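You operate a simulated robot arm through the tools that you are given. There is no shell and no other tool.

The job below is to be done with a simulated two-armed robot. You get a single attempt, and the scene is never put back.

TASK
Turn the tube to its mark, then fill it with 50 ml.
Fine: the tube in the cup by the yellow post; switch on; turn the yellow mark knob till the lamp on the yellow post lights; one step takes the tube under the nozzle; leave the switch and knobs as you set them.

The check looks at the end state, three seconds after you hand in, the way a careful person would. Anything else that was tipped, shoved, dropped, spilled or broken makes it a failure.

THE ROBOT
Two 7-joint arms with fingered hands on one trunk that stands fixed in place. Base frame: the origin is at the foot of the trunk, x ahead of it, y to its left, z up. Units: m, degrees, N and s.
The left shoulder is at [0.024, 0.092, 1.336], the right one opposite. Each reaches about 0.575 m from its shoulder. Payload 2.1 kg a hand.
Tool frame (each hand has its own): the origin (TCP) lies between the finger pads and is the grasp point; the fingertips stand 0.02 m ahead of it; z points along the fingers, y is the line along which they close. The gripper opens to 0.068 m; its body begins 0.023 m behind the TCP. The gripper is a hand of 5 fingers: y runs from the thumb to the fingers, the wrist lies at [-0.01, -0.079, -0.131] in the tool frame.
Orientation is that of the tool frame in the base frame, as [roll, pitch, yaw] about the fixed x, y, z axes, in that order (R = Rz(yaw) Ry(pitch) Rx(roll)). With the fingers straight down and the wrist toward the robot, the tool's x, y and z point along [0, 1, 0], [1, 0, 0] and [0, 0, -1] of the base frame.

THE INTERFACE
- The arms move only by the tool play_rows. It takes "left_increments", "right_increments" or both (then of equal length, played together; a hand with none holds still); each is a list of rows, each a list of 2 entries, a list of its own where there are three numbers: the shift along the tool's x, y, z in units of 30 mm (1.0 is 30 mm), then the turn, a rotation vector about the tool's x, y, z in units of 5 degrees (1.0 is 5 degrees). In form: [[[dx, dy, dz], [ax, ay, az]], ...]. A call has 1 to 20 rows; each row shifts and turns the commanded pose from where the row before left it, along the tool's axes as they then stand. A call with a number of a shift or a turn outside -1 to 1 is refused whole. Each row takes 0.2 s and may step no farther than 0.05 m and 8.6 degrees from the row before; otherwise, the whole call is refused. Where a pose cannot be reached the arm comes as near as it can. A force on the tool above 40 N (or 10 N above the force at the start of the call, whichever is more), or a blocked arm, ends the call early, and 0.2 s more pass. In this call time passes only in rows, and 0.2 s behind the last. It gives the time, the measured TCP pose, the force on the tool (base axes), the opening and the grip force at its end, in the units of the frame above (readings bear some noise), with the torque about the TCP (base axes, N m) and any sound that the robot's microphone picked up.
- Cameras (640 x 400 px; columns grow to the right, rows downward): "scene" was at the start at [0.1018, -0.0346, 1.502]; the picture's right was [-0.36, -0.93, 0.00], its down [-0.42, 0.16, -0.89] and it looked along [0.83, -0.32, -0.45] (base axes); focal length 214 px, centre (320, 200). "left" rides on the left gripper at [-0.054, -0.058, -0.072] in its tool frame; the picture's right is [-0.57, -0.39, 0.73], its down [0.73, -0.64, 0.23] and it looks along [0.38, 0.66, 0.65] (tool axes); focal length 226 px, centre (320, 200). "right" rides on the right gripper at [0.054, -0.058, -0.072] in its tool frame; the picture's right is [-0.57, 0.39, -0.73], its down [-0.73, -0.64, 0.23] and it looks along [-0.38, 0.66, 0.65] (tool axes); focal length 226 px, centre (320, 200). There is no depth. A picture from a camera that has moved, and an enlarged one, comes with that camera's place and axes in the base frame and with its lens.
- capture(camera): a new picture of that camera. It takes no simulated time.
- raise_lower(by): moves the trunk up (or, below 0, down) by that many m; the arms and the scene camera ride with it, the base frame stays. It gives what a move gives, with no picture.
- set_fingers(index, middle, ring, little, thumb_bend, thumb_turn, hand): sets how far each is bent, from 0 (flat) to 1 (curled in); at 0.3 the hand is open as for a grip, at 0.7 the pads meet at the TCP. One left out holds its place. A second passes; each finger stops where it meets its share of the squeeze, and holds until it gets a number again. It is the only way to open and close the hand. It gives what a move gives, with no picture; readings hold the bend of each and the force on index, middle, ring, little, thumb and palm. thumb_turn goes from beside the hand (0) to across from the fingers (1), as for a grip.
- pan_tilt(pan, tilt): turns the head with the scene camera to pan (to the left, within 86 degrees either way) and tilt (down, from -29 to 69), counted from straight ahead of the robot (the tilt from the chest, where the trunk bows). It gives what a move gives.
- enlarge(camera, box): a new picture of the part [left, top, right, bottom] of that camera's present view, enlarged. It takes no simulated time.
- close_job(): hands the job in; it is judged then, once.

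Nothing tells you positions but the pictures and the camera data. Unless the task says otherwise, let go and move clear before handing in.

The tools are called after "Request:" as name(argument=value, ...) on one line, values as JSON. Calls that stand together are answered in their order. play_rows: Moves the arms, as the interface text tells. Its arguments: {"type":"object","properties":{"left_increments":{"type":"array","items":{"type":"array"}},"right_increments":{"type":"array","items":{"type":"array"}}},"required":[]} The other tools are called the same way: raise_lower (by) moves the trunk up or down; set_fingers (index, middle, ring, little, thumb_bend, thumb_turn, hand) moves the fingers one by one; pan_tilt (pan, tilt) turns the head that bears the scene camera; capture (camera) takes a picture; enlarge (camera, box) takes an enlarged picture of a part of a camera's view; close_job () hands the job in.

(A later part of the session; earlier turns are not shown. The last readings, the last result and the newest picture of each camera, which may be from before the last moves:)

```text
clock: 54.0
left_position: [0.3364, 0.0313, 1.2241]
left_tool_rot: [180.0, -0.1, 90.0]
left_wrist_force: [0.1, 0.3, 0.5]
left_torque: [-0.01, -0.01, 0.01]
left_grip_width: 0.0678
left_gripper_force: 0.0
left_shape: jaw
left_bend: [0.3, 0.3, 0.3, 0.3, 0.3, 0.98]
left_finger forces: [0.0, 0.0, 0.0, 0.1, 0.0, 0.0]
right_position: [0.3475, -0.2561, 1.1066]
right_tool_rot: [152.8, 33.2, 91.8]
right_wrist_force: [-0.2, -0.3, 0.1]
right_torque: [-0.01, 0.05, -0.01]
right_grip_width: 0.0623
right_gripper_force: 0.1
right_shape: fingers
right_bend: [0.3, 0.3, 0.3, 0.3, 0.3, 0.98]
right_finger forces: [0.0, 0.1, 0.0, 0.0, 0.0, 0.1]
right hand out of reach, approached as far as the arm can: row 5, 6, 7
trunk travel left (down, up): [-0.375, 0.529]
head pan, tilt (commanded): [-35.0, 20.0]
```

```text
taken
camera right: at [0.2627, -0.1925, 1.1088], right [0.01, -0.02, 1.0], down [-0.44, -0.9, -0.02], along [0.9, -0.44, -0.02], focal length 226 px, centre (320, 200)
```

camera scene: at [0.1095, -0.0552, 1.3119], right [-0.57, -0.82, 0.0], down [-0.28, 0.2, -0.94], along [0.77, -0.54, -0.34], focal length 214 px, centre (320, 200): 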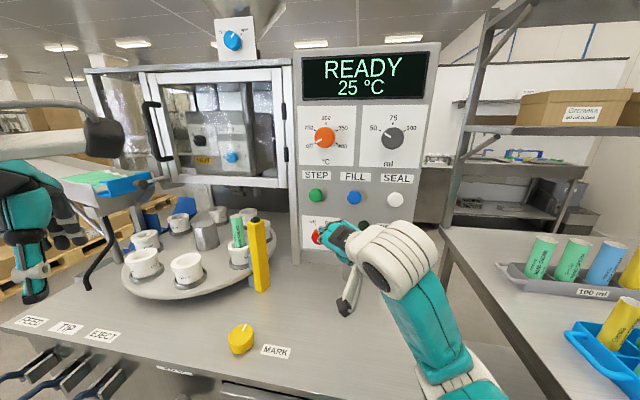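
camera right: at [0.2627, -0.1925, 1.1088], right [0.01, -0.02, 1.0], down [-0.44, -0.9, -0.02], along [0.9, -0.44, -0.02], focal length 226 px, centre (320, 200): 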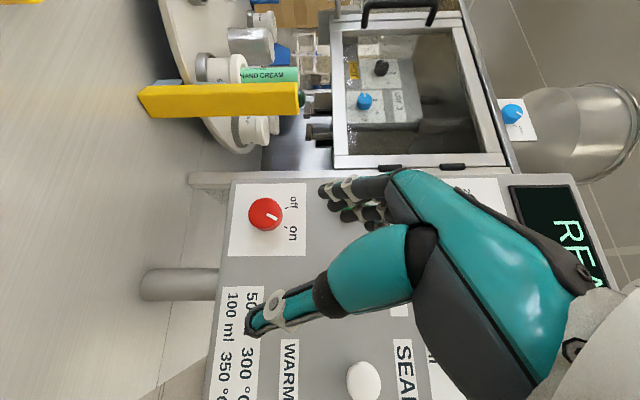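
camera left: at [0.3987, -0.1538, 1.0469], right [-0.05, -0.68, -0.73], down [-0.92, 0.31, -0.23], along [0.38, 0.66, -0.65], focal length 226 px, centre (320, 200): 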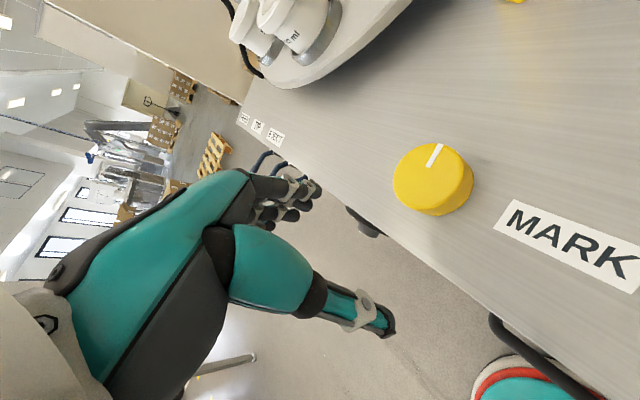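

The reorientation is about halfway. I'll finish tilting the right hand so its fingers point down.

Request:
play_rows(right_increments=[[[0, 0, 0], [0.689, 0.983, 0]], [[0, 0, 0], [0.689, 0.983, 0]], [[0, 0, 0], [0.689, 0.983, 0]], [[0, 0, 0], [0.689, 0.983, 0]], [[0, 0, 0], [0.689, 0.983, 0]], [[0, 0, 0], [0.689, 0.983, 0]], [[0, 0, 0], [0.689, 0.983, 0]]])

Request:
capture(camera="right")

Request:
capture(camera="scene")

```text
clock: 55.6
left_position: [0.3374, 0.0311, 1.2235]
left_tool_rot: [-180.0, -0.1, 90.0]
left_wrist_force: [-0.5, 0.2, 0.0]
left_torque: [0.0, 0.02, -0.01]
left_grip_width: 0.0677
left_gripper_force: 0.1
left_shape: jaw
left_bend: [0.3, 0.3, 0.3, 0.3, 0.3, 0.98]
left_finger forces: [0.1, 0.1, 0.0, 0.1, 0.0, 0.1]
right_position: [0.3489, -0.2554, 1.1062]
right_tool_rot: [-179.8, -0.2, 100.1]
right_wrist_force: [0.1, 0.6, 0.3]
right_torque: [0.01, 0.0, 0.02]
right_grip_width: 0.0623
right_gripper_force: 0.1
right_shape: fingers
right_bend: [0.3, 0.3, 0.3, 0.3, 0.3, 0.98]
right_finger forces: [0.0, 0.0, 0.0, 0.0, 0.0, 0.0]
trunk travel left (down, up): [-0.375, 0.529]
head pan, tilt (commanded): [-35.0, 20.0]
```

```text
taken
camera right: at [0.2828, -0.2124, 1.1796], right [0.48, -0.49, 0.73], down [-0.5, -0.83, -0.23], along [0.72, -0.25, -0.65], focal length 226 px, centre (320, 200)
```

right: 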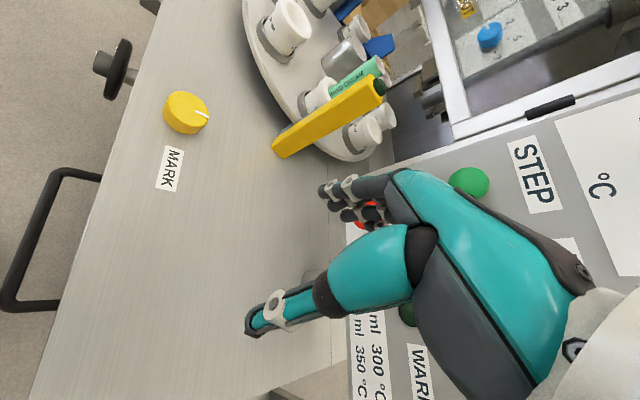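

```text
taken
camera scene: at [0.1095, -0.0552, 1.3119], right [-0.57, -0.82, 0.0], down [-0.28, 0.2, -0.94], along [0.77, -0.54, -0.34], focal length 214 px, centre (320, 200)
```

scene: 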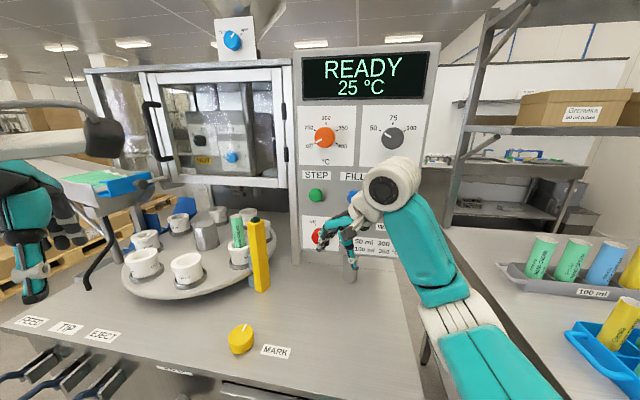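

The right hand now has its fingers down. I'll move it over the MARK knob and turn it 40° clockwise so I have room to turn counterclockwise.

Request:
play_rows(right_increments=[[[0.614, 0.66, 0.6], [0, 0, 0]], [[0.614, 0.66, 0.6], [0, 0, 0]], [[0.614, 0.66, 0.6], [0, 0, 0]], [[0.614, 0.66, 0.6], [0, 0, 0]], [[0.614, 0.66, 0.6], [0, 0, 0]], [[0.614, 0.66, 0.6], [0, 0, 0]], [[0.614, 0.66, 0.6], [0, 0, 0]], [[0, 0, 0], [0, 0, 1]], [[0, 0, 0], [0, 0, 1]], [[0, 0, 0], [0, 0, 1]], [[0, 0, 0], [0, 0, 1]], [[0, 0, 0], [0, 0, 1]], [[0, 0, 0], [0, 0, 1]], [[0, 0, 0], [0, 0, 1]], [[0, 0, 0], [0, 0, 1]]])

Request:
capture(camera="right")

Request:
capture(camera="scene")

Request:
enlarge(camera="right", box=[180, 190, 300, 310])

```text
clock: 58.8
left_position: [0.3374, 0.0316, 1.2241]
left_tool_rot: [-180.0, 0.0, 90.0]
left_wrist_force: [0.0, -0.2, 0.1]
left_torque: [0.01, 0.03, -0.02]
left_grip_width: 0.0681
left_gripper_force: 0.0
left_shape: jaw
left_bend: [0.3, 0.3, 0.3, 0.3, 0.3, 0.98]
left_finger forces: [0.1, 0.0, 0.1, 0.0, 0.0, 0.0]
right_position: [0.4636, -0.1036, 0.9825]
right_tool_rot: [180.0, -0.1, 60.0]
right_wrist_force: [0.5, 0.2, 0.1]
right_torque: [-0.01, -0.01, -0.01]
right_grip_width: 0.0622
right_gripper_force: 0.2
right_shape: fingers
right_bend: [0.3, 0.3, 0.3, 0.3, 0.3, 0.98]
right_finger forces: [0.0, 0.0, 0.0, 0.1, 0.1, 0.0]
trunk travel left (down, up): [-0.375, 0.529]
head pan, tilt (commanded): [-35.0, 20.0]
```

```text
taken
camera right: at [0.4403, -0.0278, 1.0536], right [0.05, -0.68, 0.73], down [-0.92, -0.31, -0.23], along [0.39, -0.66, -0.65], focal length 226 px, centre (320, 200)
```

right: 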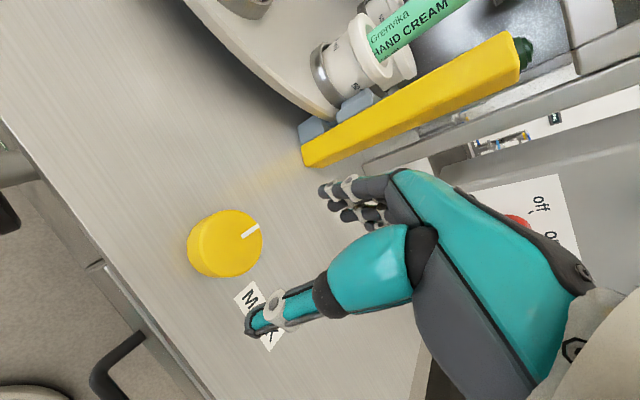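

```text
taken
camera scene: at [0.1096, -0.0551, 1.3119], right [-0.57, -0.82, 0.0], down [-0.28, 0.2, -0.94], along [0.77, -0.54, -0.34], focal length 214 px, centre (320, 200)
```

scene: 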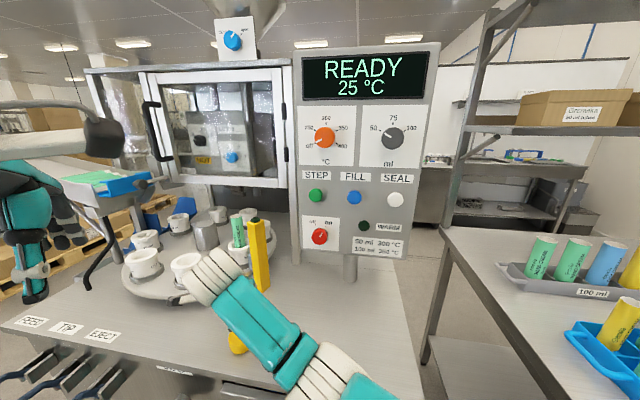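

```text
3.33 times, centred on (240, 250) of right
camera zoom: at [0.4403, -0.0278, 1.0536], right [0.05, -0.68, 0.73], down [-0.92, -0.31, -0.23], along [0.39, -0.66, -0.65], focal length 754 px, centre (587, 33)
```

zoom: 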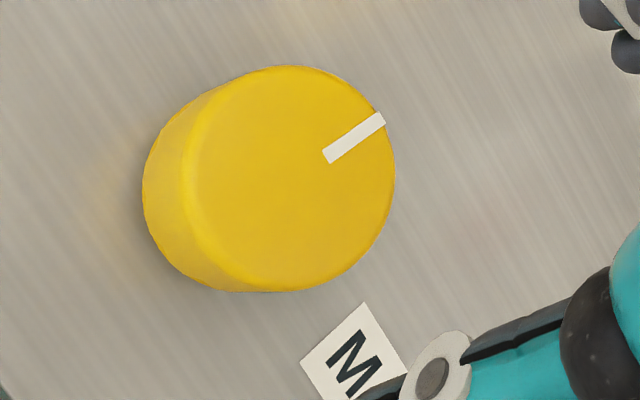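

Triangulating again puts the knob face at about [0.472, -0.104, 0.89], so I'm roughly 8 mm off. I'll correct sideways and come halfway down.

Request:
play_rows(right_increments=[[[0.15, 0.237, 0.5], [0, 0, 0]], [[0, 0, 0.5], [0, 0, 0]], [[0, 0, 0.5], [0, 0, 0]]])

Request:
capture(camera="right")

Request:
enlarge(camera="right", box=[200, 190, 320, 310])

```text
clock: 59.6
left_position: [0.336, 0.0321, 1.2248]
left_tool_rot: [-180.0, 0.0, 90.0]
left_wrist_force: [-0.7, -0.2, 0.5]
left_torque: [-0.01, -0.01, -0.01]
left_grip_width: 0.068
left_gripper_force: 0.0
left_shape: jaw
left_bend: [0.3, 0.3, 0.3, 0.3, 0.3, 0.98]
left_finger forces: [0.0, 0.1, 0.0, 0.0, 0.0, 0.0]
right_position: [0.4717, -0.1045, 0.936]
right_tool_rot: [-180.0, 0.0, 60.0]
right_wrist_force: [-0.1, -0.4, 0.0]
right_torque: [0.01, 0.0, -0.01]
right_grip_width: 0.0621
right_gripper_force: 0.1
right_shape: fingers
right_bend: [0.3, 0.3, 0.3, 0.3, 0.3, 0.98]
right_finger forces: [0.0, 0.0, 0.0, 0.0, 0.1, 0.0]
trunk travel left (down, up): [-0.375, 0.529]
head pan, tilt (commanded): [-35.0, 20.0]
```

```text
taken
camera right: at [0.4488, -0.0276, 1.0084], right [0.05, -0.68, 0.73], down [-0.92, -0.32, -0.23], along [0.39, -0.66, -0.65], focal length 226 px, centre (320, 200)
```

right: 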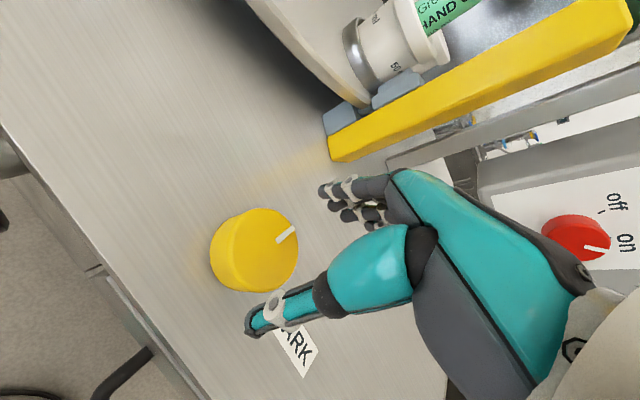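

```text
3.33 times, centred on (260, 250) of right
camera zoom: at [0.4488, -0.0276, 1.0084], right [0.05, -0.68, 0.73], down [-0.92, -0.32, -0.23], along [0.39, -0.66, -0.65], focal length 754 px, centre (520, 33)
```

zoom: 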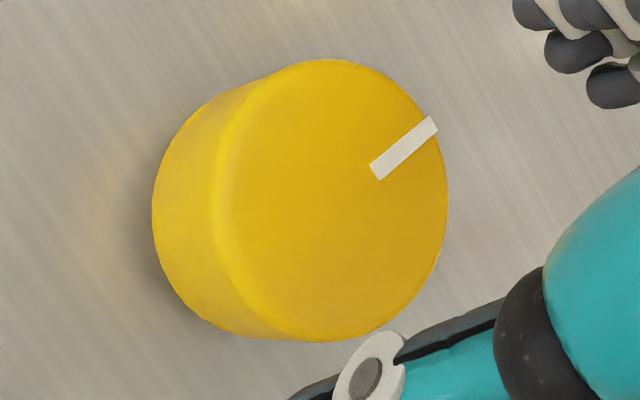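

The knob is now on axis, with its face 48 mm below the TCP and the table around z = 0.862. I'll lower 43 mm, grip, and take a first reading of the lamp.

Request:
play_rows(right_increments=[[[0, 0, 0.4], [0, 0, 0]], [[0, 0, 0.4], [0, 0, 0]], [[0, 0, 0.4], [0, 0, 0]], [[0, 0, 0.23], [0, 0, 0]]])

Request:
set_fingers(hand="right", index=0.7, middle=0.7, thumb_bend=0.7)

Request:
capture(camera="right")

Request:
capture(camera="scene")

```text
clock: 60.6
left_position: [0.3368, 0.0326, 1.2234]
left_tool_rot: [-180.0, 0.1, 90.0]
left_wrist_force: [0.7, 0.1, 0.0]
left_torque: [0.01, -0.01, 0.02]
left_grip_width: 0.0681
left_gripper_force: 0.1
left_shape: jaw
left_bend: [0.3, 0.3, 0.3, 0.3, 0.3, 0.98]
left_finger forces: [0.1, 0.0, 0.0, 0.0, 0.1, 0.0]
right_position: [0.4714, -0.104, 0.894]
right_tool_rot: [-180.0, -0.1, 60.1]
right_wrist_force: [-0.2, -0.1, 0.0]
right_torque: [0.06, 0.03, -0.01]
right_grip_width: 0.0623
right_gripper_force: 0.0
right_shape: fingers
right_bend: [0.3, 0.3, 0.3, 0.3, 0.3, 0.98]
right_finger forces: [0.0, 0.1, 0.0, 0.0, 0.1, 0.0]
trunk travel left (down, up): [-0.375, 0.529]
head pan, tilt (commanded): [-35.0, 20.0]
```

```text
clock: 61.6
left_position: [0.3376, 0.0318, 1.224]
left_tool_rot: [-179.9, 0.0, 90.0]
left_wrist_force: [0.8, 0.5, 0.0]
left_torque: [0.03, 0.03, -0.01]
left_grip_width: 0.0679
left_gripper_force: 0.2
left_shape: jaw
left_bend: [0.3, 0.3, 0.3, 0.3, 0.3, 0.98]
left_finger forces: [0.0, 0.1, 0.1, 0.1, 0.0, 0.0]
right_position: [0.4727, -0.1042, 0.8944]
right_tool_rot: [-179.9, 0.0, 60.2]
right_wrist_force: [4.2, -5.2, 3.1]
right_torque: [-0.12, -0.18, 0.02]
right_grip_width: 0.0387
right_gripper_force: 14.9
right_shape: fingers
right_bend: [0.43, 0.49, 0.3, 0.3, 0.45, 0.97]
right_finger forces: [12.0, 6.8, 0.0, 0.0, 12.2, 0.0]
trunk travel left (down, up): [-0.375, 0.529]
head pan, tilt (commanded): [-35.0, 20.0]
```

```text
taken
camera right: at [0.4488, -0.0282, 0.9656], right [0.05, -0.68, 0.73], down [-0.92, -0.32, -0.23], along [0.39, -0.66, -0.65], focal length 226 px, centre (320, 200)
```

right: 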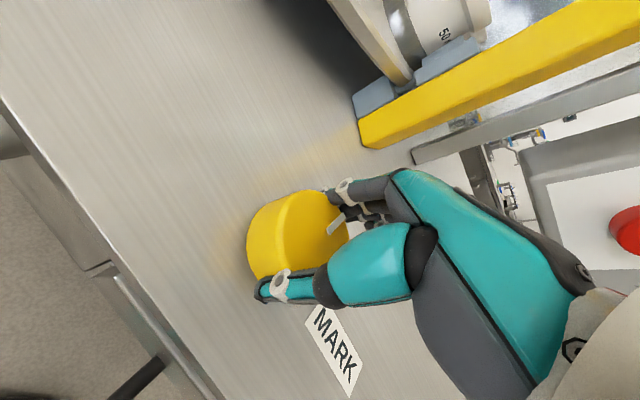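

```text
taken
camera scene: at [0.11, -0.0557, 1.3118], right [-0.57, -0.82, 0.0], down [-0.28, 0.2, -0.94], along [0.77, -0.54, -0.34], focal length 214 px, centre (320, 200)
```

scene: 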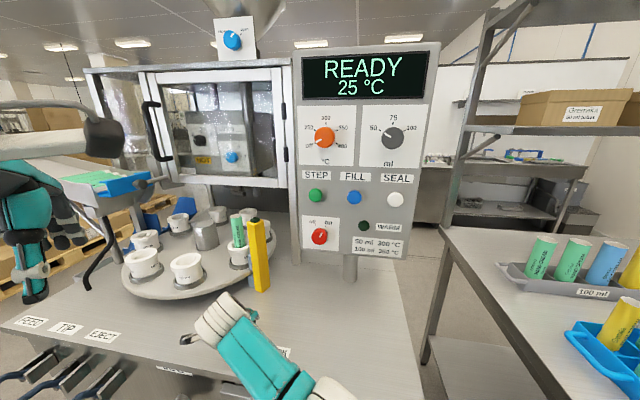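

The MARK knob is gripped and both lamp and tube are in view. I'll turn 15° counterclockwise and watch.

Request:
play_rows(right_increments=[[[0, 0, 0], [0, 0, -0.75]], [[0, 0, 0], [0, 0, -0.75]], [[0, 0, 0], [0, 0, -0.75]], [[0, 0, 0], [0, 0, -0.75]]])

Request:
enlarge(camera="scene", box=[215, 200, 285, 295])

Request:
capture(camera="right")

```text
clock: 62.6
left_position: [0.3377, 0.0316, 1.2231]
left_tool_rot: [-179.9, 0.1, 90.0]
left_wrist_force: [-1.2, 0.1, 0.6]
left_torque: [-0.01, -0.01, -0.01]
left_grip_width: 0.0679
left_gripper_force: 0.1
left_shape: jaw
left_bend: [0.3, 0.3, 0.3, 0.3, 0.3, 0.98]
left_finger forces: [0.1, 0.0, 0.0, 0.0, 0.0, 0.0]
right_position: [0.472, -0.105, 0.8934]
right_tool_rot: [-179.8, -0.1, 75.1]
right_wrist_force: [4.8, -5.7, 2.5]
right_torque: [-0.11, -0.22, -0.04]
right_grip_width: 0.0388
right_gripper_force: 15.8
right_shape: fingers
right_bend: [0.43, 0.49, 0.3, 0.3, 0.48, 0.97]
right_finger forces: [11.7, 7.2, 0.0, 0.1, 12.3, 0.0]
trunk travel left (down, up): [-0.375, 0.529]
head pan, tilt (commanded): [-35.0, 20.0]
```

```text
4.21 times, centred on (250, 248) of scene
camera zoom: at [0.11, -0.0558, 1.3118], right [-0.57, -0.82, 0.0], down [-0.28, 0.2, -0.94], along [0.77, -0.54, -0.34], focal length 903 px, centre (615, 0)
```

zoom: 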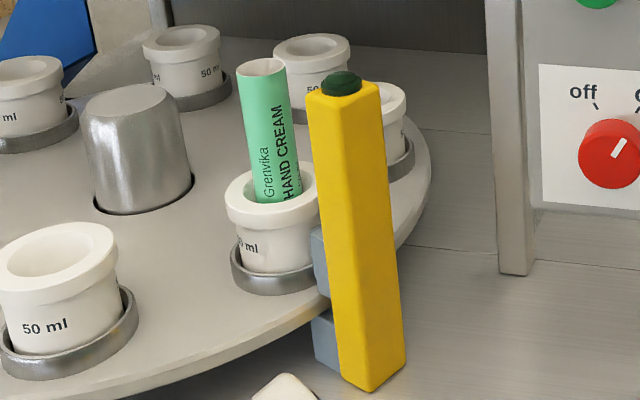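

```text
taken
camera right: at [0.4299, -0.0367, 0.9656], right [0.23, -0.65, 0.73], down [-0.81, -0.54, -0.23], along [0.54, -0.53, -0.65], focal length 226 px, centre (320, 200)
```

right: 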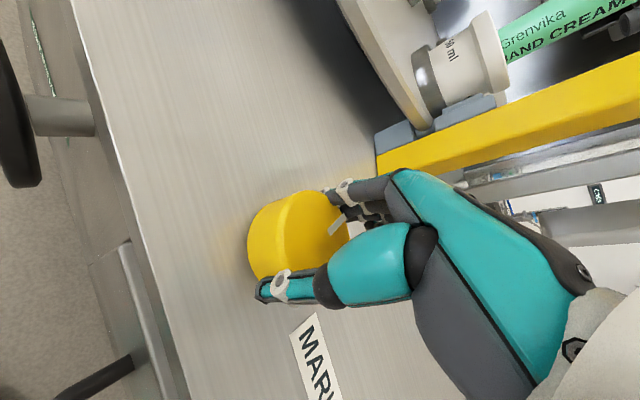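

The tube turns with the knob, roughly 2:1. I'll check the tubes in the feed tray to see where the mark sits relative to the lettering.

Request:
enlarge(camera="scene", box=[50, 160, 150, 220])

Request:
enlarge(camera="scene", box=[510, 225, 640, 310])

Request:
enlarge(camera="right", box=[400, 0, 640, 130])

```text
6.40 times, centred on (100, 190) of scene
camera zoom: at [0.11, -0.0558, 1.3118], right [-0.57, -0.82, 0.0], down [-0.28, 0.2, -0.94], along [0.77, -0.54, -0.34], focal length 1373 px, centre (1728, 264)
```

zoom: 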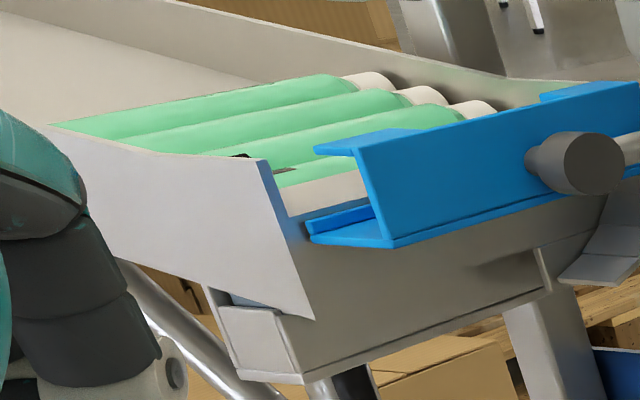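

```text
4.71 times, centred on (575, 268) of scene
camera zoom: at [0.11, -0.0558, 1.3118], right [-0.57, -0.82, 0.0], down [-0.28, 0.2, -0.94], along [0.77, -0.54, -0.34], focal length 1009 px, centre (-880, -118)
```

zoom: 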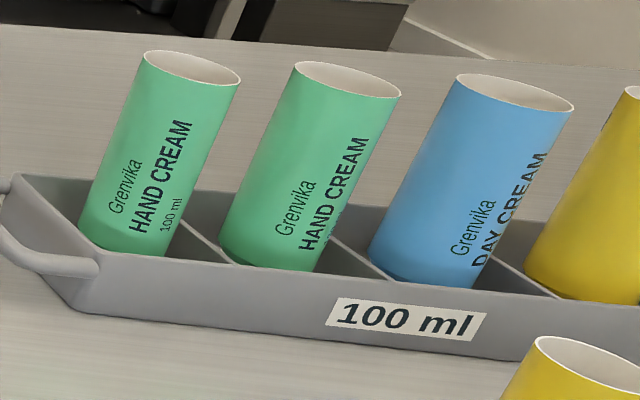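

```text
2.67 times, centred on (520, 65) of right
camera zoom: at [0.4299, -0.0367, 0.9656], right [0.23, -0.65, 0.73], down [-0.81, -0.54, -0.23], along [0.54, -0.53, -0.65], focal length 603 px, centre (-213, 560)
```

zoom: 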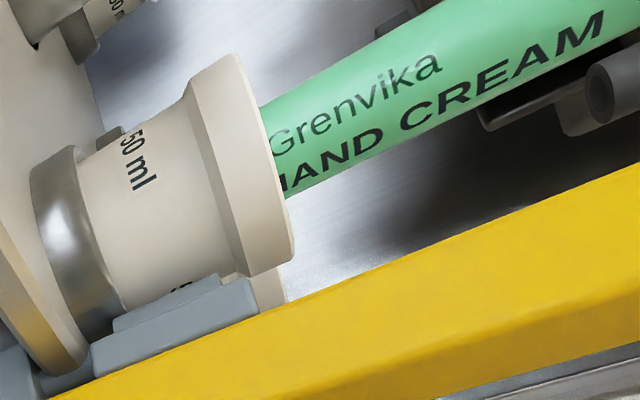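

The tray doesn't settle where the mark is, so I'll keep turning counterclockwise in small steps and look at the lamp after each one.

Request:
play_rows(right_increments=[[[0, 0, 0], [0, 0, -0.6]], [[0, 0, 0], [0, 0, -0.6]]])

Request:
enlarge(camera="scene", box=[215, 200, 285, 295])

Request:
play_rows(right_increments=[[[0, 0, 0], [0, 0, -0.6]], [[0, 0, 0], [0, 0, -0.6]]])

Request:
enlarge(camera="scene", box=[215, 200, 285, 295])

Request:
play_rows(right_increments=[[[0, 0, 0], [0, 0, -0.6]], [[0, 0, 0], [0, 0, -0.6]]])

Request:
enlarge(camera="scene", box=[215, 200, 285, 295])

```text
clock: 63.2
left_position: [0.3375, 0.0319, 1.2246]
left_tool_rot: [180.0, 0.0, 90.0]
left_wrist_force: [-0.2, -0.3, 0.3]
left_torque: [-0.02, 0.01, -0.01]
left_grip_width: 0.0679
left_gripper_force: 0.2
left_shape: jaw
left_bend: [0.3, 0.3, 0.3, 0.3, 0.3, 0.98]
left_finger forces: [0.0, 0.0, 0.1, 0.0, 0.1, 0.1]
right_position: [0.4716, -0.1051, 0.8941]
right_tool_rot: [-180.0, -0.1, 81.1]
right_wrist_force: [6.2, -5.2, 3.9]
right_torque: [-0.12, -0.17, -0.04]
right_grip_width: 0.0389
right_gripper_force: 15.3
right_shape: fingers
right_bend: [0.43, 0.49, 0.3, 0.3, 0.48, 0.97]
right_finger forces: [11.6, 7.2, 0.1, 0.1, 12.4, 0.1]
trunk travel left (down, up): [-0.375, 0.529]
head pan, tilt (commanded): [-35.0, 20.0]
```

```text
4.21 times, centred on (250, 248) of scene
camera zoom: at [0.11, -0.0557, 1.3118], right [-0.57, -0.82, 0.0], down [-0.28, 0.2, -0.94], along [0.77, -0.54, -0.34], focal length 903 px, centre (615, 0)
```

zoom: 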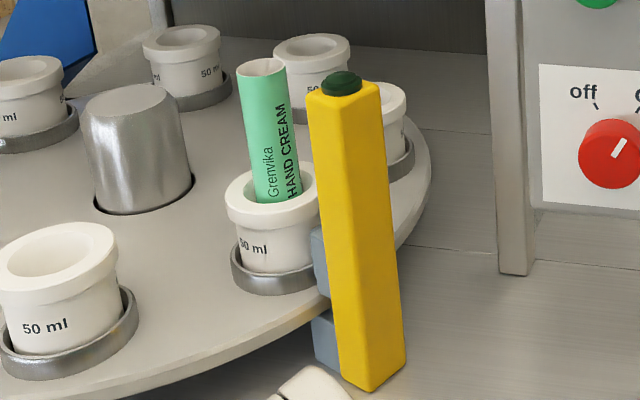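

```text
clock: 63.8
left_position: [0.3379, 0.0308, 1.2244]
left_tool_rot: [-179.8, 0.0, 90.0]
left_wrist_force: [1.1, 0.8, 0.2]
left_torque: [0.02, 0.0, 0.02]
left_grip_width: 0.0678
left_gripper_force: 0.1
left_shape: jaw
left_bend: [0.3, 0.3, 0.3, 0.3, 0.3, 0.98]
left_finger forces: [0.0, 0.1, 0.1, 0.1, 0.1, 0.0]
right_position: [0.4714, -0.1036, 0.8936]
right_tool_rot: [180.0, -0.1, 87.0]
right_wrist_force: [6.0, -4.7, 5.8]
right_torque: [-0.1, -0.2, -0.01]
right_grip_width: 0.0389
right_gripper_force: 15.6
right_shape: fingers
right_bend: [0.43, 0.49, 0.3, 0.3, 0.49, 0.97]
right_finger forces: [11.5, 7.3, 0.0, 0.0, 12.3, 0.0]
trunk travel left (down, up): [-0.375, 0.529]
head pan, tilt (commanded): [-35.0, 20.0]
```

```text
4.21 times, centred on (250, 248) of scene
camera zoom: at [0.11, -0.0557, 1.3118], right [-0.57, -0.82, 0.0], down [-0.28, 0.2, -0.94], along [0.77, -0.54, -0.34], focal length 903 px, centre (615, 0)
```

zoom: 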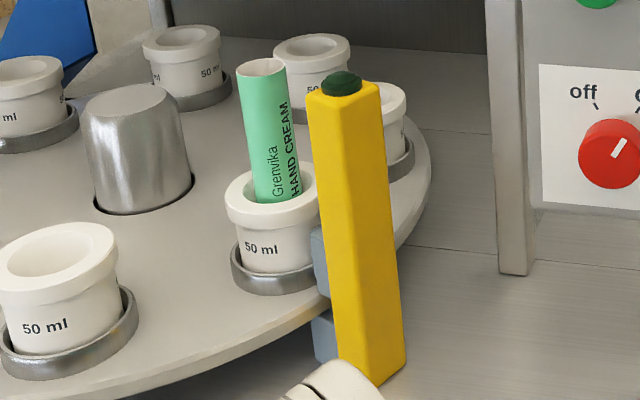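

```text
clock: 64.4
left_position: [0.3386, 0.0319, 1.2235]
left_tool_rot: [-179.9, 0.0, 90.1]
left_wrist_force: [-0.4, 0.4, 0.3]
left_torque: [-0.03, 0.0, 0.0]
left_grip_width: 0.0675
left_gripper_force: 0.1
left_shape: jaw
left_bend: [0.3, 0.3, 0.3, 0.3, 0.3, 0.98]
left_finger forces: [0.0, 0.1, 0.1, 0.0, 0.0, 0.0]
right_position: [0.4724, -0.1034, 0.8948]
right_tool_rot: [-180.0, 0.0, 93.1]
right_wrist_force: [5.2, -4.5, 4.1]
right_torque: [-0.04, -0.21, 0.0]
right_grip_width: 0.0388
right_gripper_force: 15.1
right_shape: fingers
right_bend: [0.43, 0.49, 0.3, 0.3, 0.49, 0.97]
right_finger forces: [11.1, 6.8, 0.0, 0.0, 12.7, 0.1]
trunk travel left (down, up): [-0.375, 0.529]
head pan, tilt (commanded): [-35.0, 20.0]
```

```text
4.21 times, centred on (250, 248) of scene
camera zoom: at [0.1099, -0.0556, 1.3118], right [-0.57, -0.82, 0.0], down [-0.28, 0.2, -0.94], along [0.77, -0.54, -0.34], focal length 903 px, centre (615, 0)
```

zoom: 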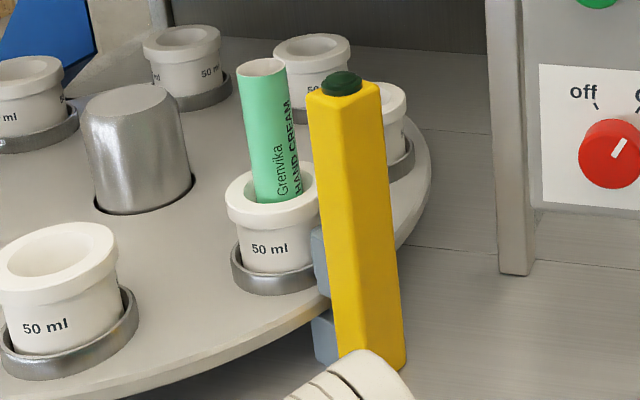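

The tube and cup keep turning steadily and the lamp is still dark. I'll continue counterclockwise in 6° steps.

Request:
play_rows(right_increments=[[[0, 0, 0], [0, 0, -0.6]], [[0, 0, 0], [0, 0, -0.6]]])

Request:
enlarge(camera="scene", box=[215, 200, 285, 295])

Request:
play_rows(right_increments=[[[0, 0, 0], [0, 0, -0.6]], [[0, 0, 0], [0, 0, -0.6]]])

Request:
enlarge(camera="scene", box=[215, 200, 285, 295])

Request:
play_rows(right_increments=[[[0, 0, 0], [0, 0, -0.6]], [[0, 0, 0], [0, 0, -0.6]]])

Request:
enlarge(camera="scene", box=[215, 200, 285, 295])

Request:
play_rows(right_increments=[[[0, 0, 0], [0, 0, -0.6]], [[0, 0, 0], [0, 0, -0.6]]])

Request:
enlarge(camera="scene", box=[215, 200, 285, 295])

```text
clock: 65.0
left_position: [0.3374, 0.0306, 1.2238]
left_tool_rot: [-180.0, 0.1, 90.0]
left_wrist_force: [0.1, 0.1, -0.7]
left_torque: [0.02, 0.03, 0.01]
left_grip_width: 0.0674
left_gripper_force: 0.1
left_shape: jaw
left_bend: [0.3, 0.3, 0.3, 0.3, 0.3, 0.98]
left_finger forces: [0.0, 0.1, 0.1, 0.0, 0.1, 0.1]
right_position: [0.4723, -0.1039, 0.8929]
right_tool_rot: [-180.0, -0.2, 99.1]
right_wrist_force: [6.4, -3.5, 5.4]
right_torque: [-0.04, -0.2, -0.01]
right_grip_width: 0.0388
right_gripper_force: 15.0
right_shape: fingers
right_bend: [0.43, 0.49, 0.3, 0.3, 0.49, 0.97]
right_finger forces: [10.9, 6.8, 0.1, 0.0, 12.7, 0.0]
trunk travel left (down, up): [-0.375, 0.529]
head pan, tilt (commanded): [-35.0, 20.0]
```

```text
4.21 times, centred on (250, 248) of scene
camera zoom: at [0.1098, -0.0555, 1.3119], right [-0.57, -0.82, 0.0], down [-0.28, 0.2, -0.94], along [0.77, -0.54, -0.34], focal length 903 px, centre (615, 0)
```

zoom: 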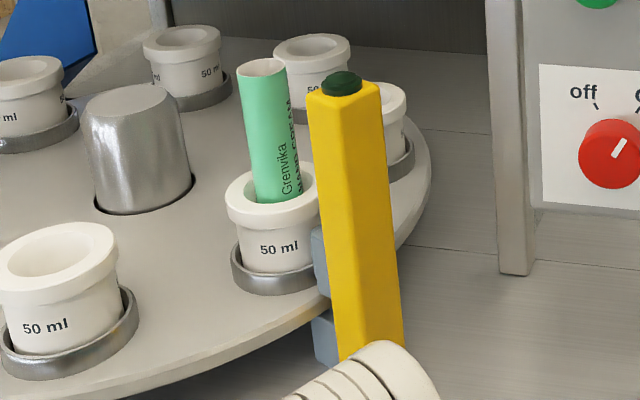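

```text
clock: 65.6
left_position: [0.3384, 0.031, 1.2246]
left_tool_rot: [-179.8, 0.0, 89.9]
left_wrist_force: [0.0, 0.5, -0.2]
left_torque: [-0.03, -0.02, 0.02]
left_grip_width: 0.0677
left_gripper_force: 0.0
left_shape: jaw
left_bend: [0.3, 0.3, 0.3, 0.3, 0.3, 0.98]
left_finger forces: [0.0, 0.1, 0.1, 0.1, 0.0, 0.1]
right_position: [0.4714, -0.1037, 0.8934]
right_tool_rot: [179.9, -0.1, 105.0]
right_wrist_force: [6.5, -4.3, 5.3]
right_torque: [0.0, -0.18, -0.02]
right_grip_width: 0.0388
right_gripper_force: 15.6
right_shape: fingers
right_bend: [0.43, 0.49, 0.3, 0.3, 0.49, 0.98]
right_finger forces: [10.9, 7.3, 0.1, 0.0, 12.3, 0.0]
trunk travel left (down, up): [-0.375, 0.529]
head pan, tilt (commanded): [-35.0, 20.0]
```

```text
4.21 times, centred on (250, 248) of scene
camera zoom: at [0.1101, -0.0555, 1.3118], right [-0.57, -0.82, 0.0], down [-0.28, 0.2, -0.94], along [0.77, -0.54, -0.34], focal length 903 px, centre (615, 0)
```

zoom: 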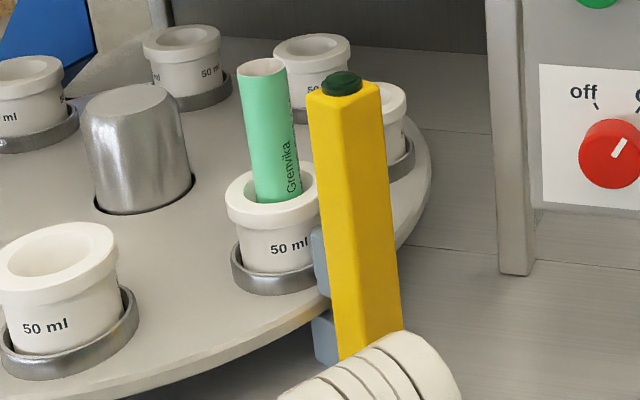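

```text
clock: 66.2
left_position: [0.3377, 0.0312, 1.2232]
left_tool_rot: [-179.9, 0.0, 90.0]
left_wrist_force: [0.8, 0.3, -0.3]
left_torque: [-0.01, 0.02, 0.0]
left_grip_width: 0.0678
left_gripper_force: 0.1
left_shape: jaw
left_bend: [0.3, 0.3, 0.3, 0.3, 0.3, 0.98]
left_finger forces: [0.0, 0.1, 0.1, 0.0, 0.0, 0.0]
right_position: [0.4712, -0.1034, 0.8934]
right_tool_rot: [180.0, -0.1, 111.0]
right_wrist_force: [5.9, -4.1, 5.5]
right_torque: [-0.01, -0.18, -0.02]
right_grip_width: 0.0389
right_gripper_force: 15.0
right_shape: fingers
right_bend: [0.43, 0.49, 0.3, 0.3, 0.49, 0.98]
right_finger forces: [10.7, 7.0, 0.1, 0.1, 12.7, 0.1]
trunk travel left (down, up): [-0.375, 0.529]
head pan, tilt (commanded): [-35.0, 20.0]
```

```text
4.21 times, centred on (250, 248) of scene
camera zoom: at [0.11, -0.0555, 1.3118], right [-0.57, -0.82, 0.0], down [-0.28, 0.2, -0.94], along [0.77, -0.54, -0.34], focal length 903 px, centre (615, 0)
```

zoom: 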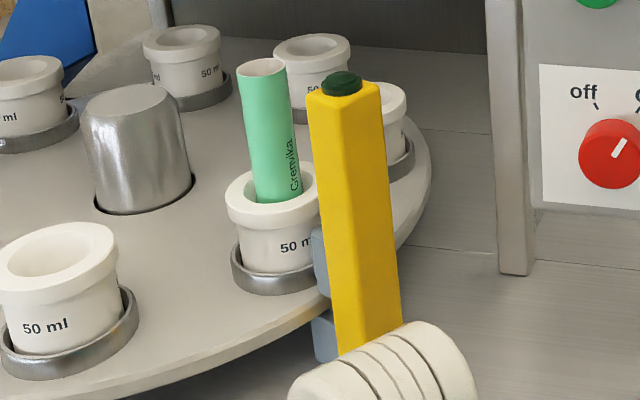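

```text
clock: 66.8
left_position: [0.3376, 0.0319, 1.2239]
left_tool_rot: [-180.0, 0.0, 90.0]
left_wrist_force: [-0.3, -0.6, -0.4]
left_torque: [-0.03, -0.04, 0.02]
left_grip_width: 0.0675
left_gripper_force: 0.0
left_shape: jaw
left_bend: [0.3, 0.3, 0.3, 0.3, 0.3, 0.98]
left_finger forces: [0.0, 0.0, 0.0, 0.0, 0.1, 0.1]
right_position: [0.4714, -0.1042, 0.8946]
right_tool_rot: [-180.0, -0.1, 117.1]
right_wrist_force: [7.2, -3.3, 5.6]
right_torque: [0.02, -0.21, -0.03]
right_grip_width: 0.0385
right_gripper_force: 14.6
right_shape: fingers
right_bend: [0.43, 0.49, 0.3, 0.3, 0.49, 0.98]
right_finger forces: [10.6, 7.1, 0.1, 0.0, 12.7, 0.0]
trunk travel left (down, up): [-0.375, 0.529]
head pan, tilt (commanded): [-35.0, 20.0]
```

```text
4.21 times, centred on (250, 248) of scene
camera zoom: at [0.11, -0.0554, 1.3119], right [-0.57, -0.82, 0.0], down [-0.28, 0.2, -0.94], along [0.77, -0.54, -0.34], focal length 903 px, centre (615, 0)
```

zoom: 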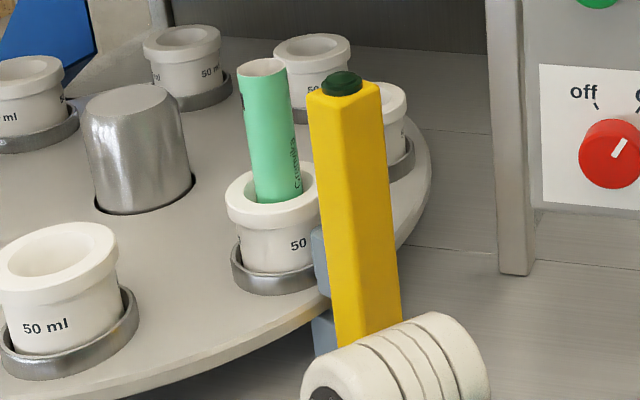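

A dark mark has just appeared at the left edge of the tube's rim. It has to swing round to face the post on the right, so I'll keep turning the same way with slightly larger steps.

Request:
play_rows(right_increments=[[[0, 0, 0], [0, 0, -0.8]], [[0, 0, 0], [0, 0, -0.8]], [[0, 0, 0], [0, 0, -0.8]]])

Request:
enlarge(camera="scene", box=[215, 200, 285, 295])

Request:
play_rows(right_increments=[[[0, 0, 0], [0, 0, -0.8]], [[0, 0, 0], [0, 0, -0.8]], [[0, 0, 0], [0, 0, -0.8]]])

Request:
enlarge(camera="scene", box=[215, 200, 285, 295])

Request:
play_rows(right_increments=[[[0, 0, 0], [0, 0, -0.8]], [[0, 0, 0], [0, 0, -0.8]], [[0, 0, 0], [0, 0, -0.8]]])

Request:
enlarge(camera="scene", box=[215, 200, 285, 295])

Request:
capture(camera="scene")

```text
clock: 67.6
left_position: [0.3375, 0.0313, 1.2229]
left_tool_rot: [-179.9, 0.1, 90.0]
left_wrist_force: [0.1, 0.4, -0.2]
left_torque: [-0.03, -0.03, 0.01]
left_grip_width: 0.0676
left_gripper_force: 0.0
left_shape: jaw
left_bend: [0.3, 0.3, 0.3, 0.3, 0.3, 0.98]
left_finger forces: [0.1, 0.0, 0.1, 0.0, 0.0, 0.0]
right_position: [0.4715, -0.1049, 0.8947]
right_tool_rot: [-180.0, -0.1, 129.2]
right_wrist_force: [7.5, -2.0, 4.2]
right_torque: [0.09, -0.19, -0.04]
right_grip_width: 0.0387
right_gripper_force: 14.8
right_shape: fingers
right_bend: [0.43, 0.49, 0.3, 0.3, 0.49, 0.98]
right_finger forces: [9.9, 7.0, 0.0, 0.0, 12.9, 0.0]
trunk travel left (down, up): [-0.375, 0.529]
head pan, tilt (commanded): [-35.0, 20.0]
```

```text
4.21 times, centred on (250, 248) of scene
camera zoom: at [0.1101, -0.0554, 1.3118], right [-0.57, -0.82, 0.0], down [-0.28, 0.2, -0.94], along [0.77, -0.54, -0.34], focal length 903 px, centre (615, 0)
```

zoom: 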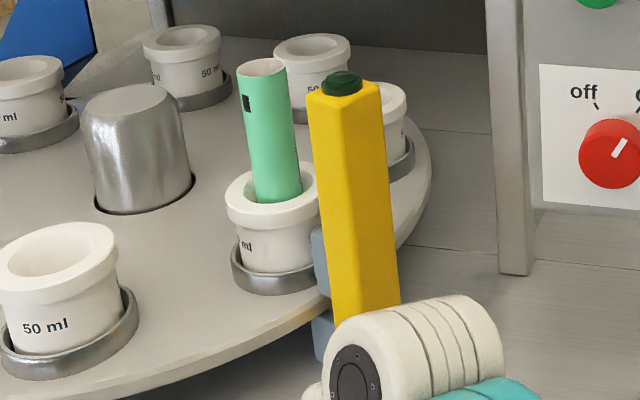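

```text
clock: 68.4
left_position: [0.3371, 0.0311, 1.2236]
left_tool_rot: [-179.9, 0.0, 90.0]
left_wrist_force: [0.8, 0.1, 0.3]
left_torque: [0.0, -0.02, 0.02]
left_grip_width: 0.0677
left_gripper_force: 0.0
left_shape: jaw
left_bend: [0.3, 0.3, 0.3, 0.3, 0.3, 0.98]
left_finger forces: [0.0, 0.0, 0.0, 0.2, 0.0, 0.0]
right_position: [0.4711, -0.1032, 0.8954]
right_tool_rot: [179.9, -0.1, 141.2]
right_wrist_force: [6.2, -0.7, 1.5]
right_torque: [0.08, -0.16, -0.02]
right_grip_width: 0.0387
right_gripper_force: 14.1
right_shape: fingers
right_bend: [0.43, 0.49, 0.3, 0.3, 0.49, 0.97]
right_finger forces: [9.8, 6.8, 0.0, 0.0, 13.0, 0.0]
trunk travel left (down, up): [-0.375, 0.529]
head pan, tilt (commanded): [-35.0, 20.0]
```

```text
4.21 times, centred on (250, 248) of scene
camera zoom: at [0.1102, -0.0552, 1.3118], right [-0.57, -0.82, 0.0], down [-0.28, 0.2, -0.94], along [0.77, -0.54, -0.34], focal length 903 px, centre (615, 0)
```

zoom: 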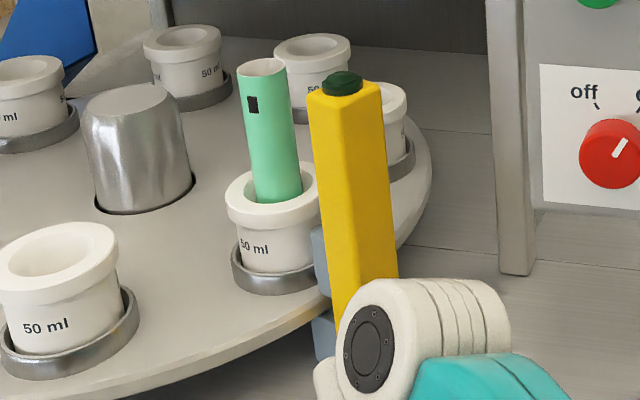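

```text
clock: 69.2
left_position: [0.338, 0.0314, 1.2241]
left_tool_rot: [-179.9, 0.0, 90.0]
left_wrist_force: [1.0, 0.3, -1.7]
left_torque: [0.04, -0.03, -0.02]
left_grip_width: 0.0679
left_gripper_force: 0.1
left_shape: jaw
left_bend: [0.3, 0.3, 0.3, 0.3, 0.3, 0.98]
left_finger forces: [0.0, 0.1, 0.0, 0.0, 0.0, 0.1]
right_position: [0.471, -0.1039, 0.894]
right_tool_rot: [179.9, -0.1, 153.2]
right_wrist_force: [7.9, -1.3, 2.4]
right_torque: [0.16, -0.16, -0.02]
right_grip_width: 0.0388
right_gripper_force: 14.9
right_shape: fingers
right_bend: [0.44, 0.49, 0.3, 0.3, 0.49, 0.98]
right_finger forces: [9.4, 7.0, 0.1, 0.1, 13.4, 0.1]
trunk travel left (down, up): [-0.375, 0.529]
head pan, tilt (commanded): [-35.0, 20.0]
```

```text
4.21 times, centred on (250, 248) of scene
camera zoom: at [0.1104, -0.0553, 1.3118], right [-0.57, -0.82, 0.0], down [-0.28, 0.2, -0.94], along [0.77, -0.54, -0.34], focal length 903 px, centre (615, 0)
```

zoom: 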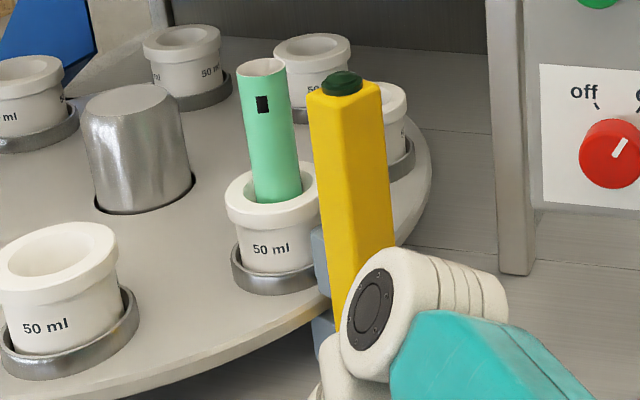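

```text
taken
camera scene: at [0.1104, -0.0553, 1.3118], right [-0.57, -0.82, 0.0], down [-0.28, 0.2, -0.94], along [0.77, -0.54, -0.34], focal length 214 px, centre (320, 200)
```

scene: 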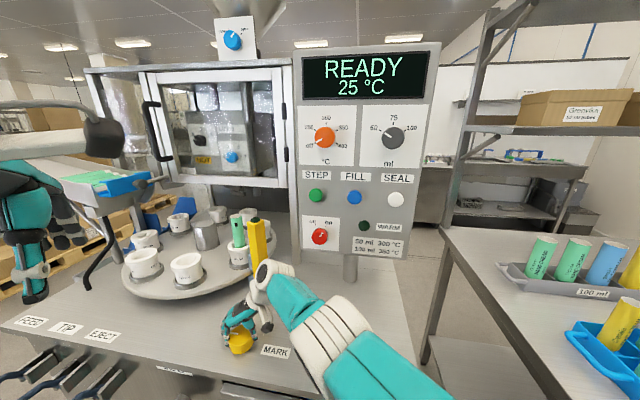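

The mark now almost faces me and needs about 55° more tube rotation to face the post. My wrist is getting far round, so I'll release, lift clear, swing back 60° and re-grip.

Request:
set_fingers(hand="right", index=0.3, middle=0.3, thumb_bend=0.3)

Request:
play_rows(right_increments=[[[0, 0, -0.5], [0, 0, 0]], [[0, 0, -0.8], [0, 0, 0]], [[0, 0, 0], [0, 0, 1]], [[0, 0, 0], [0, 0, 1]], [[0, 0, 0], [0, 0, 1]], [[0, 0, 0], [0, 0, 1]], [[0, 0, 0], [0, 0, 1]], [[0, 0, 0], [0, 0, 1]], [[0, 0, 0], [0, 0, 1]], [[0, 0, 0], [0, 0, 1]], [[0, 0, 0], [0, 0, 1]], [[0, 0, 0], [0, 0, 1]], [[0, 0, 0], [0, 0, 1]], [[0, 0, 0], [0, 0, 1]]])

Request:
enlarge(camera="scene", box=[215, 200, 285, 295])

Request:
capture(camera="right")

```text
clock: 70.2
left_position: [0.3368, 0.0321, 1.2233]
left_tool_rot: [180.0, -0.1, 90.0]
left_wrist_force: [0.4, 0.2, 1.4]
left_torque: [-0.04, 0.02, 0.0]
left_grip_width: 0.0673
left_gripper_force: 0.1
left_shape: jaw
left_bend: [0.3, 0.3, 0.3, 0.3, 0.3, 0.98]
left_finger forces: [0.0, 0.0, 0.0, 0.0, 0.0, 0.0]
right_position: [0.4708, -0.1045, 0.8942]
right_tool_rot: [-180.0, -0.1, 153.1]
right_wrist_force: [-0.1, 0.0, 0.9]
right_torque: [0.0, 0.02, 0.0]
right_grip_width: 0.062
right_gripper_force: 0.0
right_shape: fingers
right_bend: [0.3, 0.3, 0.3, 0.3, 0.3, 0.98]
right_finger forces: [0.0, 0.1, 0.0, 0.0, 0.0, 0.0]
trunk travel left (down, up): [-0.375, 0.529]
head pan, tilt (commanded): [-35.0, 20.0]
```

```text
clock: 73.2
left_position: [0.3362, 0.0321, 1.2243]
left_tool_rot: [179.9, 0.1, 90.0]
left_wrist_force: [0.6, 1.2, -0.1]
left_torque: [-0.04, -0.01, 0.0]
left_grip_width: 0.0677
left_gripper_force: 0.1
left_shape: jaw
left_bend: [0.3, 0.3, 0.3, 0.3, 0.3, 0.98]
left_finger forces: [0.0, 0.0, 0.0, 0.0, 0.0, 0.0]
right_position: [0.4712, -0.105, 0.9336]
right_tool_rot: [-179.9, 0.0, 92.9]
right_wrist_force: [-0.7, -0.4, -0.4]
right_torque: [0.01, 0.03, 0.0]
right_grip_width: 0.0621
right_gripper_force: 0.1
right_shape: fingers
right_bend: [0.3, 0.3, 0.3, 0.3, 0.3, 0.98]
right_finger forces: [0.0, 0.0, 0.0, 0.0, 0.0, 0.0]
trunk travel left (down, up): [-0.375, 0.529]
head pan, tilt (commanded): [-35.0, 20.0]
```

```text
4.21 times, centred on (250, 248) of scene
camera zoom: at [0.1095, -0.0551, 1.3119], right [-0.57, -0.82, 0.0], down [-0.28, 0.2, -0.94], along [0.77, -0.54, -0.34], focal length 903 px, centre (615, 0)
```

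zoom: 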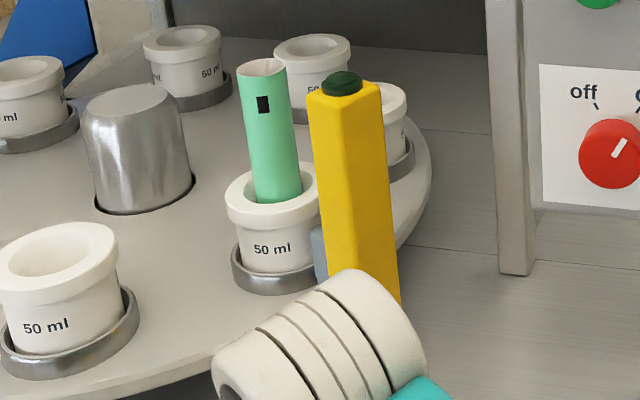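

```text
taken
camera right: at [0.4109, -0.0526, 1.0047], right [0.42, -0.55, 0.73], down [-0.6, -0.77, -0.23], along [0.68, -0.34, -0.65], focal length 226 px, centre (320, 200)
```

right: 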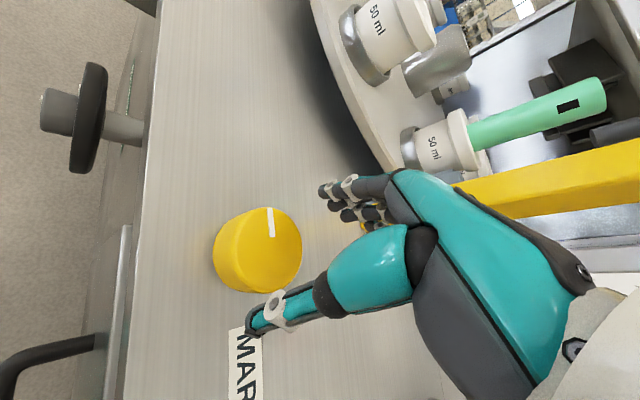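

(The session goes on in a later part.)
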